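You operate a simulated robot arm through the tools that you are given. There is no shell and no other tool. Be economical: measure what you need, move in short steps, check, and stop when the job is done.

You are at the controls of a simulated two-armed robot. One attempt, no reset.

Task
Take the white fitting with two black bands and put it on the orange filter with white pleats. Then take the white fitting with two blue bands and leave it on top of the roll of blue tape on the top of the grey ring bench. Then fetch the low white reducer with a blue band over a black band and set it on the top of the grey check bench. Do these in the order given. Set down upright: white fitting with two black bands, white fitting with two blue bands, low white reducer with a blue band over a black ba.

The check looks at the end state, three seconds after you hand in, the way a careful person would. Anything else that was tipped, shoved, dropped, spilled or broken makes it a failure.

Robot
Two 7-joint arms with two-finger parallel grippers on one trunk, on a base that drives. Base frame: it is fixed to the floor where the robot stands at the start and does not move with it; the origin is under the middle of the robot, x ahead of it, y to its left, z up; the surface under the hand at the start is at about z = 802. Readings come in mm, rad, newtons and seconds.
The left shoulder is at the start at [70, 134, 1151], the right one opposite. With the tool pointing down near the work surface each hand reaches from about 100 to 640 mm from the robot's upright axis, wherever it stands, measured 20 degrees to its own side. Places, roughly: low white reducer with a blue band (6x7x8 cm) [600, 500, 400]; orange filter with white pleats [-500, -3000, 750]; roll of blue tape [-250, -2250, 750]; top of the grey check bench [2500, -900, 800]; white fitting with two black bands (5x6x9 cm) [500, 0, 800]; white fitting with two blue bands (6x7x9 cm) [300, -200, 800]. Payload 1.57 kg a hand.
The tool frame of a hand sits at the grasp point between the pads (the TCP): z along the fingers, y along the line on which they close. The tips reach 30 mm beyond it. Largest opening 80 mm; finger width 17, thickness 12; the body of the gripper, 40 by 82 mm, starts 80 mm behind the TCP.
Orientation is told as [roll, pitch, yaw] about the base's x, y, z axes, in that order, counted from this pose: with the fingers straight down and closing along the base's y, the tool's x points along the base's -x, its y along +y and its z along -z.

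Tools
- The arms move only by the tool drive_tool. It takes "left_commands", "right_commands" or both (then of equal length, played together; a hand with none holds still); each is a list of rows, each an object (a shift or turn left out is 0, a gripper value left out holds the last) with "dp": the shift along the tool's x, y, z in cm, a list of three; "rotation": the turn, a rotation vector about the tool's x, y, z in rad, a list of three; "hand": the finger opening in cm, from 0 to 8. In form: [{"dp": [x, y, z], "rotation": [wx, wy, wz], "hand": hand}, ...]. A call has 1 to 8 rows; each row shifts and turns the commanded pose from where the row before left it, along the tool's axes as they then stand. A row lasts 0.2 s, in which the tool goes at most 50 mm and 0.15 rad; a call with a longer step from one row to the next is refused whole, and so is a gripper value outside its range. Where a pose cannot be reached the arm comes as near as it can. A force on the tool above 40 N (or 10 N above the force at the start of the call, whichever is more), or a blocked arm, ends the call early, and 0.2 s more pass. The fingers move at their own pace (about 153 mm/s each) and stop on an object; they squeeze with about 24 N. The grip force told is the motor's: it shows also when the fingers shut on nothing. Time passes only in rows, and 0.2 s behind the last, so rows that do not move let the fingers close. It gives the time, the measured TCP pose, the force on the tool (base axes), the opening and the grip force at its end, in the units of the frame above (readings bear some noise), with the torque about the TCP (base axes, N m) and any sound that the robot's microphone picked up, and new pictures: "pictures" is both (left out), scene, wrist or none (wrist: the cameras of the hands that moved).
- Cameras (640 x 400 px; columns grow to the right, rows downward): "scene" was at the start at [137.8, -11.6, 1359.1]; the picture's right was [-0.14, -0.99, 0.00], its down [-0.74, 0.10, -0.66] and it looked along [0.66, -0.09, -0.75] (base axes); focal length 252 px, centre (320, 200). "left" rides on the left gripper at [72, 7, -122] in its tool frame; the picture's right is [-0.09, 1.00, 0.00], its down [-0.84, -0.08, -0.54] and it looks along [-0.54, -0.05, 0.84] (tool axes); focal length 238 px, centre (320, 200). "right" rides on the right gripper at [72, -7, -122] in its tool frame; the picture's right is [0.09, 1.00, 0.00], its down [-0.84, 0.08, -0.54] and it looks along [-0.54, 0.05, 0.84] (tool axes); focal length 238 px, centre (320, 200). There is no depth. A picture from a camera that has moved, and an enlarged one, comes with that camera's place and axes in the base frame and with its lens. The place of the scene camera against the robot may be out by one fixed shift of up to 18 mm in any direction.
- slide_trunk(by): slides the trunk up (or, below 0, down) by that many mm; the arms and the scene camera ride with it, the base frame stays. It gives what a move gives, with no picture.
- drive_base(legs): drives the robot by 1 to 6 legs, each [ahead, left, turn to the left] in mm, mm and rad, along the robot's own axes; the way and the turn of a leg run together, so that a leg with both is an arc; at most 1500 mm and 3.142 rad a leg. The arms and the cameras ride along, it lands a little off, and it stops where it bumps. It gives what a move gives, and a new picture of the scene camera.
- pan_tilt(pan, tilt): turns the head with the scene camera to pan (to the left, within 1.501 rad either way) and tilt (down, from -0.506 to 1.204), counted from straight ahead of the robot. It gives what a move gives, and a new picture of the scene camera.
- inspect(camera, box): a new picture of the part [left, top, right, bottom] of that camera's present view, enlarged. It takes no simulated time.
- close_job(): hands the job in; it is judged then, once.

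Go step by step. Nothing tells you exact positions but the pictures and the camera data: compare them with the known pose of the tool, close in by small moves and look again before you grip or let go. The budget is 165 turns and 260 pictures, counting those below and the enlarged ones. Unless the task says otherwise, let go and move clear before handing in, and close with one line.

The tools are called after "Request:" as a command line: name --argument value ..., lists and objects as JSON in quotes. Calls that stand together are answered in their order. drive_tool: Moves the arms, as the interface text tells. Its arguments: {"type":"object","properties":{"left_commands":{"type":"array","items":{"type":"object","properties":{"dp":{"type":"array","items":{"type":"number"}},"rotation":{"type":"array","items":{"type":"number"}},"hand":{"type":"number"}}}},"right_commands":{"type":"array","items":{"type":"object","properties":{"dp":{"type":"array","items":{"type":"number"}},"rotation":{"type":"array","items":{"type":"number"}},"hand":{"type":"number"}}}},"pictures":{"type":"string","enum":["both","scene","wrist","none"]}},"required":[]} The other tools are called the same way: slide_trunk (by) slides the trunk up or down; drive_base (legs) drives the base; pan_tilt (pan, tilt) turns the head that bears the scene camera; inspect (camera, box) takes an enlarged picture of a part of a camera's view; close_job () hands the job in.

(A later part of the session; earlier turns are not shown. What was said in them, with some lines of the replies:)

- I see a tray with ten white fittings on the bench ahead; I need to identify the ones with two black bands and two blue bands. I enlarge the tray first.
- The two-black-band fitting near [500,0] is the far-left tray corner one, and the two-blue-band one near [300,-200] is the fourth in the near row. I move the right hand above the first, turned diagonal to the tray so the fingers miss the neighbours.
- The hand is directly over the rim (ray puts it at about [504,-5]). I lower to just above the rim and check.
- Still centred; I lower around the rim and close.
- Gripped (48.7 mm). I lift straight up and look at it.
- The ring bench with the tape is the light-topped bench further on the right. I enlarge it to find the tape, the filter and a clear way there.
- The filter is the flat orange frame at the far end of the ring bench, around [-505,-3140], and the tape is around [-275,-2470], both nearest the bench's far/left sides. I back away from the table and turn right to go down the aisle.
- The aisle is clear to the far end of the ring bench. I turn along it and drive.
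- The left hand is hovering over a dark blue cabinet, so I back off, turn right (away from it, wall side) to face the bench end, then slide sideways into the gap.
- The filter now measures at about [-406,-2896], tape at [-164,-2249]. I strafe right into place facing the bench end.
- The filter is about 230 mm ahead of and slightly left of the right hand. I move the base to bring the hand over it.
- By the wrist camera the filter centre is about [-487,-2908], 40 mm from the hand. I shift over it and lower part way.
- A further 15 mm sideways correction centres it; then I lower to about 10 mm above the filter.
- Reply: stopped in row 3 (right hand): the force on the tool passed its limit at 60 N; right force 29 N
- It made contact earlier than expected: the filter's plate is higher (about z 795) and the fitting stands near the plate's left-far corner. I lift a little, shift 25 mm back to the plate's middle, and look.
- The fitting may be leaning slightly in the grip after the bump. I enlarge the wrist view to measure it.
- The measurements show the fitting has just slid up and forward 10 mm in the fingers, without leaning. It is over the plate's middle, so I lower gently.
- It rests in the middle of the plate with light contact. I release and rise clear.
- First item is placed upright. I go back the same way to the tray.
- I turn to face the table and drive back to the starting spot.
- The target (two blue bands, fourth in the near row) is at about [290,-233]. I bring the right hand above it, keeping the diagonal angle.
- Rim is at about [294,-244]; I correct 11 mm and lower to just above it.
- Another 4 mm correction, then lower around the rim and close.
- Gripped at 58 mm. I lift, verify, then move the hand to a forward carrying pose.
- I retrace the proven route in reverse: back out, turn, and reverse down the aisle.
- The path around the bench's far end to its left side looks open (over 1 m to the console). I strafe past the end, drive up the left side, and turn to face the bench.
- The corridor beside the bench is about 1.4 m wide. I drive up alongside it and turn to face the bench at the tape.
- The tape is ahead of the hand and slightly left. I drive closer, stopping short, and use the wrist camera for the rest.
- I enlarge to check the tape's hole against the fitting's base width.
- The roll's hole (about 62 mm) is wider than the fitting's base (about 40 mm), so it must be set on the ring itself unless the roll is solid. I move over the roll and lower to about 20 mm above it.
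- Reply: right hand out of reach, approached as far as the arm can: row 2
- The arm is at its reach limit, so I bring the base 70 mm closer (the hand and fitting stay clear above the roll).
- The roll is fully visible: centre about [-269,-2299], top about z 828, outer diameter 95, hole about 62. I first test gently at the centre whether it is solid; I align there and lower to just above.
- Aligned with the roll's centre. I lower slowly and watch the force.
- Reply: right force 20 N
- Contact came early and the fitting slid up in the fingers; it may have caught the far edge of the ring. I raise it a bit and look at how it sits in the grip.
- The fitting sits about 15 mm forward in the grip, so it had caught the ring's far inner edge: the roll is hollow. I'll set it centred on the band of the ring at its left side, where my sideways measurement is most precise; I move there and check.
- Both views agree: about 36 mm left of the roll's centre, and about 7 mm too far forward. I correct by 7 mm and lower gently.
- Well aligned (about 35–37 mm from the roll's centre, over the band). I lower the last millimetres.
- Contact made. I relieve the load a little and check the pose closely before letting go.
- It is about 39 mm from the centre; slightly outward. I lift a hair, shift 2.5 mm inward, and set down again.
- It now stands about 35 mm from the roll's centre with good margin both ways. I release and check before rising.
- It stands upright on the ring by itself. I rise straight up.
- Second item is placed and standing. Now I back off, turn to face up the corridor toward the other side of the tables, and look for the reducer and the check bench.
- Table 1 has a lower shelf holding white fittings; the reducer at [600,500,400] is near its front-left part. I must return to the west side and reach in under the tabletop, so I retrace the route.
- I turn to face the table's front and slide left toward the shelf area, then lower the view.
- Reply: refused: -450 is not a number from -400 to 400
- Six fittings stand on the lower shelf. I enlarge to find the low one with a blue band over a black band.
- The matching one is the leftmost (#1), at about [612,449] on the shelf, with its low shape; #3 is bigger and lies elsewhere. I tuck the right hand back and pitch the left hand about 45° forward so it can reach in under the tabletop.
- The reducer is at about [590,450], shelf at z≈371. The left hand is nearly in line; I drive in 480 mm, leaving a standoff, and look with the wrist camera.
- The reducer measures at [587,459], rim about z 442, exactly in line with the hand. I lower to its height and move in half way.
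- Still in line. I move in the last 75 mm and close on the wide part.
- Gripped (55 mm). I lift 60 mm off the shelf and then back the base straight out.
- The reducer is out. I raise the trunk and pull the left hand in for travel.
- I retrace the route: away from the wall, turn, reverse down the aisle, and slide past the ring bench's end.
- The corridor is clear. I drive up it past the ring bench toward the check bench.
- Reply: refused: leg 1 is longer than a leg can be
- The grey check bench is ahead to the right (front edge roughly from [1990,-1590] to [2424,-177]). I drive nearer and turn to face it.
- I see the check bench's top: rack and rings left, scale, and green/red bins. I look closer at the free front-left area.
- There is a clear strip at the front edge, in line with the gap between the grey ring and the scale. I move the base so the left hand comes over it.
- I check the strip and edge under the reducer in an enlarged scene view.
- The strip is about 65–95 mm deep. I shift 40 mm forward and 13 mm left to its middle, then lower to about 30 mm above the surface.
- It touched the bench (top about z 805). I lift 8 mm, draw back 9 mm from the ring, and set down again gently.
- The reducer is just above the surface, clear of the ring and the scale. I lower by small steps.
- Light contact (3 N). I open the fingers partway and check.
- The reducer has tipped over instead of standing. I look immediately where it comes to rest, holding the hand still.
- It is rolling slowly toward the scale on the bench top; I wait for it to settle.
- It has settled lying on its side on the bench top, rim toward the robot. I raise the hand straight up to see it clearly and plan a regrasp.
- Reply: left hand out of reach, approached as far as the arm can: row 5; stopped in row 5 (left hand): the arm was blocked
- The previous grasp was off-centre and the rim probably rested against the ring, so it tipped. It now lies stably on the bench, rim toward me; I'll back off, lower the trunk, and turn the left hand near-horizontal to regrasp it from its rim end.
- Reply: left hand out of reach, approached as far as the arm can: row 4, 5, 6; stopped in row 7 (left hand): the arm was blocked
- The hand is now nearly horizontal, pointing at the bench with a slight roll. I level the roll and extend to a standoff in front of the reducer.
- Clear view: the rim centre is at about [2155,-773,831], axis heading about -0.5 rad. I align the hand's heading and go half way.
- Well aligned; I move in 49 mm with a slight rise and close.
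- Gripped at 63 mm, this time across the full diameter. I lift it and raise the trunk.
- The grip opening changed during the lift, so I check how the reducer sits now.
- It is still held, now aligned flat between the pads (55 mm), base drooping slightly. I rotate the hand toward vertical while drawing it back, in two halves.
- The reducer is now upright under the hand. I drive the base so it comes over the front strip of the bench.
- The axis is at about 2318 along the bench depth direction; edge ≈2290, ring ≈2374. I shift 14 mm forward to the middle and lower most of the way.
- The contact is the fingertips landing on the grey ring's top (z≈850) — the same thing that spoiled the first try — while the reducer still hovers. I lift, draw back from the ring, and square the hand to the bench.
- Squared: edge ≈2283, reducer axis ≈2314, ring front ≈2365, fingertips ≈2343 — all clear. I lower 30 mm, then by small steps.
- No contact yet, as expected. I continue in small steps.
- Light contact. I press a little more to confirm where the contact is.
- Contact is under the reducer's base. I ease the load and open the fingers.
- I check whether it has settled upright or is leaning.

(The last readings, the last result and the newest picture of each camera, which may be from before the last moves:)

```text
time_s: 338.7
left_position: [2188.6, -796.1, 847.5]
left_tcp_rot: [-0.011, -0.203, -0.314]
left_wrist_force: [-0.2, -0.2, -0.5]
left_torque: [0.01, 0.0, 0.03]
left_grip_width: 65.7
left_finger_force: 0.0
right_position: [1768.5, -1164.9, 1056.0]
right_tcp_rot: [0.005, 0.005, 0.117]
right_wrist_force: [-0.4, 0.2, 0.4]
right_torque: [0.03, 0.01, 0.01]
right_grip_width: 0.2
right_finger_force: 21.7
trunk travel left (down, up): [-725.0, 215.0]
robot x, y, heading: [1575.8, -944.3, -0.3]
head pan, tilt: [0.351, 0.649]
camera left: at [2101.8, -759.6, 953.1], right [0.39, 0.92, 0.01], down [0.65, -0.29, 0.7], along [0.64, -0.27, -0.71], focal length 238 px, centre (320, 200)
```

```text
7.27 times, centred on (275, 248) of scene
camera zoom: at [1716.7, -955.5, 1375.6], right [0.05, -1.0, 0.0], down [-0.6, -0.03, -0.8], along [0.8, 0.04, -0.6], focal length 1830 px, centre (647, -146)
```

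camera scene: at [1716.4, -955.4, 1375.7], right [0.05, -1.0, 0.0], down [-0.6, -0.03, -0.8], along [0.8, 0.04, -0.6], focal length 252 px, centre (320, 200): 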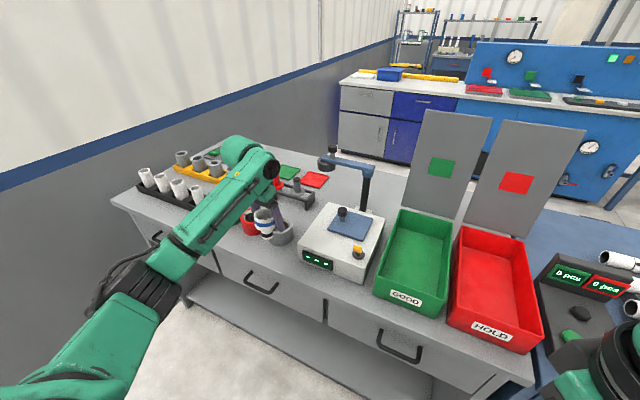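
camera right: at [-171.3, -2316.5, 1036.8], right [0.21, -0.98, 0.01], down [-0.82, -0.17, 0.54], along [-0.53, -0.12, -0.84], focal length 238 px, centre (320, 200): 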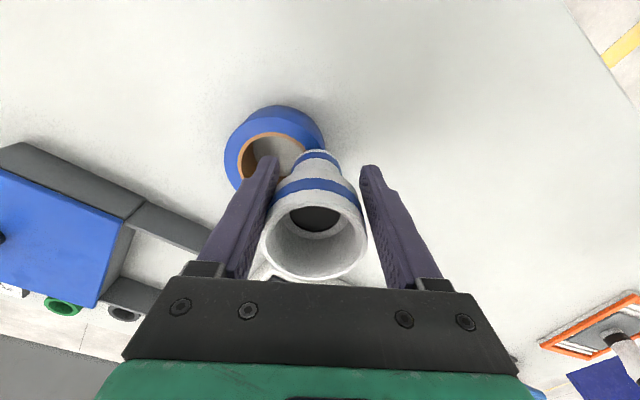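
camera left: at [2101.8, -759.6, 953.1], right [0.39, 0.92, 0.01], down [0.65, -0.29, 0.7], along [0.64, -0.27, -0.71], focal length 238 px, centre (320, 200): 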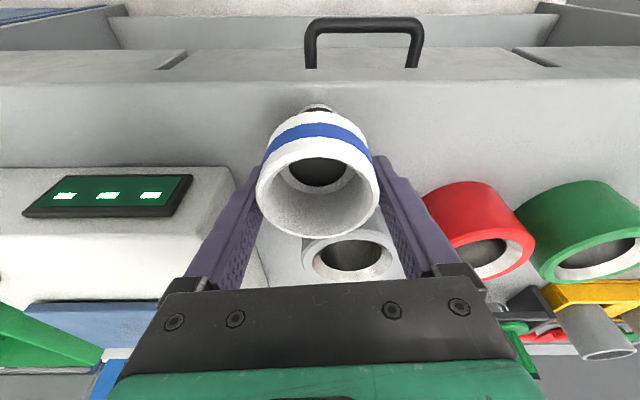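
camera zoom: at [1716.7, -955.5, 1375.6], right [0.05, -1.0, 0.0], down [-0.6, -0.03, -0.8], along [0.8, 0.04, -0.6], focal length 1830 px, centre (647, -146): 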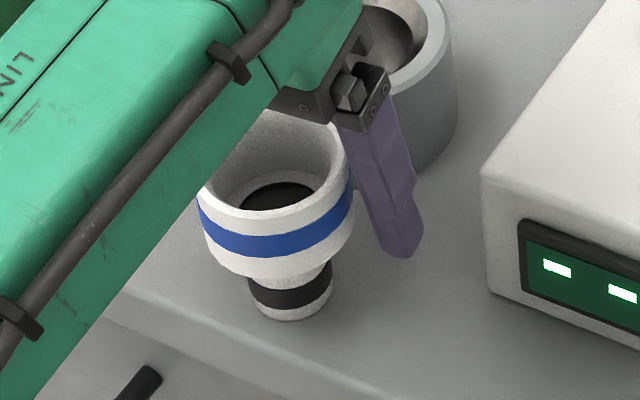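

It is still and standing. I open fully and rise straight up, then view it.

Request:
drive_tool --left_commands '[{"hand": 8}, {}, {"dp": [-0.3, 0, -1.47]}, {"dp": [-0.6, 0, -2.94]}, {"dp": [-0.9, 0, -4.4]}, {"dp": [-0.9, 0, -4.4]}, {}]' --pictures "both"

Request:
inspect --camera "scene" --box '[230, 200, 320, 275]'

```text
time_s: 340.3
left_position: [2191.5, -790.8, 982.6]
left_tcp_rot: [-0.01, -0.202, -0.313]
left_wrist_force: [0.2, 0.0, -0.2]
left_torque: [-0.01, 0.0, 0.0]
left_grip_width: 80.0
left_finger_force: 0.0
right_position: [1770.1, -1164.0, 1056.0]
right_tcp_rot: [0.005, 0.002, 0.118]
right_wrist_force: [0.0, 0.6, 0.2]
right_torque: [0.03, -0.04, 0.01]
right_grip_width: 0.1
right_finger_force: 21.2
trunk travel left (down, up): [-725.0, 215.0]
robot x, y, heading: [1573.7, -942.3, -0.297]
head pan, tilt: [0.351, 0.649]
camera scene: at [1716.9, -955.2, 1375.6], right [0.05, -1.0, 0.0], down [-0.6, -0.03, -0.8], along [0.8, 0.04, -0.6], focal length 252 px, centre (320, 200)
camera left: at [2103.8, -754.2, 1087.5], right [0.39, 0.92, 0.01], down [0.66, -0.29, 0.7], along [0.64, -0.27, -0.72], focal length 238 px, centre (320, 200)
```

scene: 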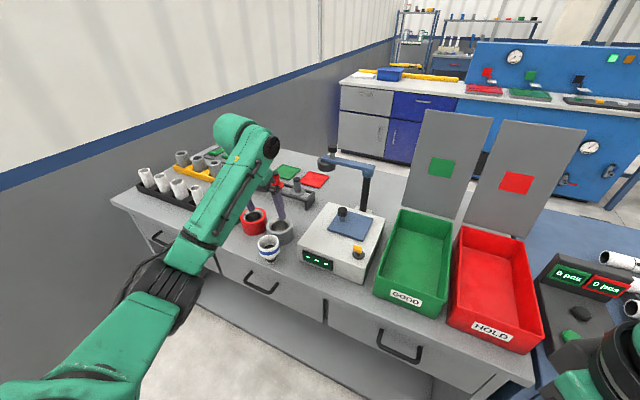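
left: 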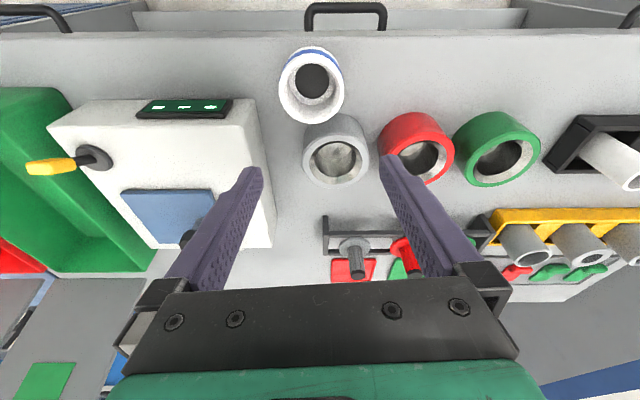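

```text
5.33 times, centred on (275, 238) of scene
camera zoom: at [1716.9, -955.2, 1375.6], right [0.05, -1.0, 0.0], down [-0.6, -0.03, -0.8], along [0.8, 0.04, -0.6], focal length 1342 px, centre (560, 0)
```

zoom: 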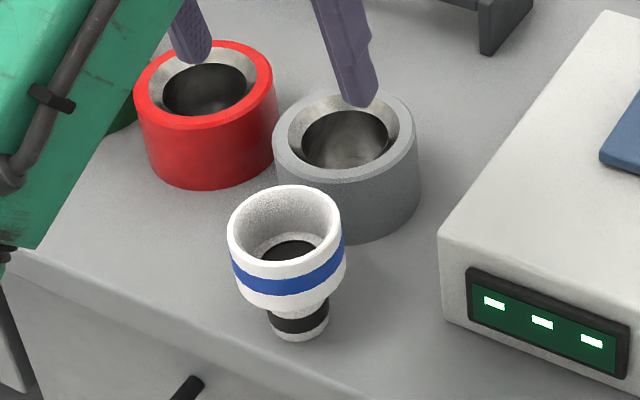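

The reducer stands upright on the check bench, clear of everything. I back the robot off a little and take a last look before handing in.

Request:
drive_base --legs '[[-250, 0, 0]]'

Request:
inspect --camera "scene" --box '[220, 150, 400, 260]'

Request:
pan_tilt --pan -1.5 --tilt 0.2

```text
time_s: 342.1
left_position: [1954.4, -719.5, 981.6]
left_tcp_rot: [-0.01, -0.202, -0.317]
left_wrist_force: [0.4, 0.5, -0.2]
left_torque: [0.01, 0.02, 0.0]
left_grip_width: 80.0
left_finger_force: 0.0
right_position: [1531.2, -1091.9, 1055.6]
right_tcp_rot: [0.006, 0.002, 0.117]
right_wrist_force: [-0.4, -0.2, 0.0]
right_torque: [-0.02, 0.0, 0.0]
right_grip_width: 0.0
right_finger_force: 21.4
trunk travel left (down, up): [-725.0, 215.0]
robot x, y, heading: [1334.8, -871.3, -0.306]
head pan, tilt: [0.351, 0.649]
camera scene: at [1479.8, -882.1, 1375.5], right [0.05, -1.0, 0.0], down [-0.6, -0.03, -0.8], along [0.8, 0.04, -0.61], focal length 252 px, centre (320, 200)
```

scene: 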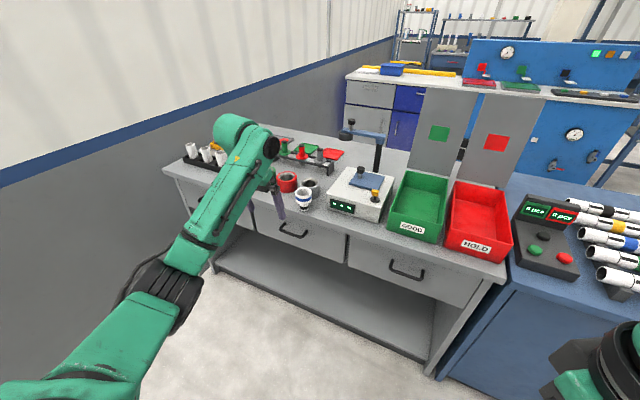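

```text
3.56 times, centred on (310, 205) of scene
camera zoom: at [1479.8, -882.1, 1375.5], right [0.05, -1.0, 0.0], down [-0.6, -0.03, -0.8], along [0.8, 0.04, -0.61], focal length 894 px, centre (356, 182)
```

zoom: 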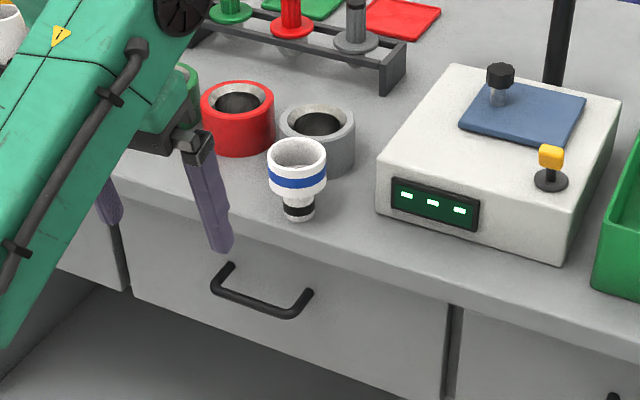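

```text
time_s: 343.9
left_position: [1953.6, -718.5, 980.9]
left_tcp_rot: [-0.013, -0.2, -0.316]
left_wrist_force: [-0.1, 0.4, 0.2]
left_torque: [-0.02, -0.01, 0.07]
left_grip_width: 79.9
left_finger_force: 0.1
right_position: [1530.0, -1091.6, 1057.1]
right_tcp_rot: [0.005, 0.003, 0.116]
right_wrist_force: [0.2, -0.2, 0.6]
right_torque: [-0.01, 0.02, 0.02]
right_grip_width: 0.2
right_finger_force: 21.2
trunk travel left (down, up): [-725.0, 215.0]
robot x, y, heading: [1330.3, -871.9, -0.308]
head pan, tilt: [-1.499, 0.201]
camera scene: at [1370.7, -976.5, 1416.7], right [-0.97, 0.23, 0.0], down [0.05, 0.19, -0.98], along [-0.23, -0.95, -0.2], focal length 252 px, centre (320, 200)
```

scene: 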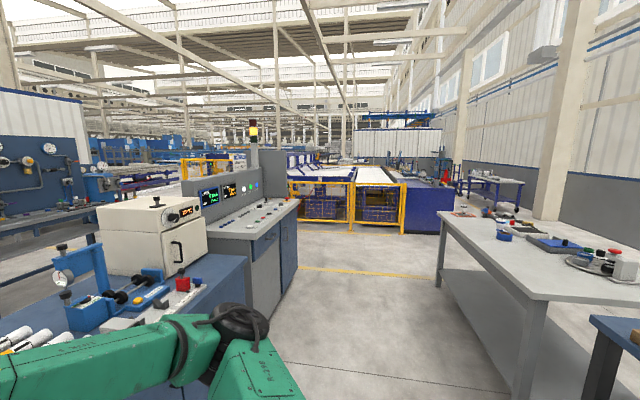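

I check the ring bench in an enlarged view to be sure the first two fittings are still standing.

Request:
inspect --camera "scene" --box '[430, 190, 560, 270]'

```text
4.92 times, centred on (495, 230) of scene
camera zoom: at [1370.7, -976.5, 1416.7], right [-0.97, 0.23, 0.0], down [0.05, 0.19, -0.98], along [-0.23, -0.95, -0.2], focal length 1239 px, centre (-542, 52)
```

zoom: 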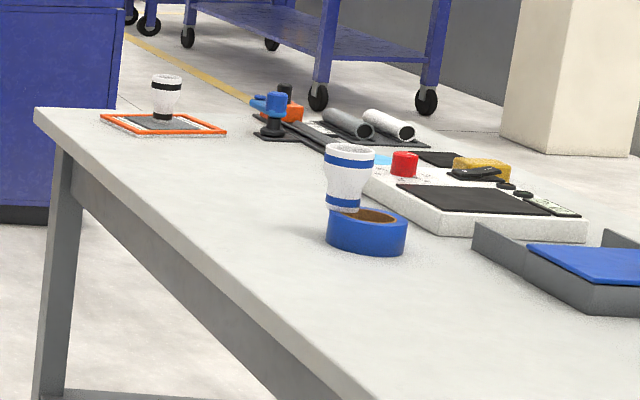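

All three are standing upright in their places, the hands are empty and clear, so I hand the job in.

Request:
close_job

```text
The job is handed in.
```

I handed the job in with all three parts upright in their places. In the last pictures the black-banded fitting was on the orange filter, the blue-banded one on the roll of blue tape, and the reducer on the check bench. On my first try at the reducer, a fingertip landed on a grey ring on the check bench. The reducer tipped and rolled on the bench top, so I picked it up again and set it upright. The fingertips touched that ring again on the second try, before I drew back. I saw nothing else move. The blue-banded fitting stands on the rim of the tape roll, because the roll's hole is wider than its base.
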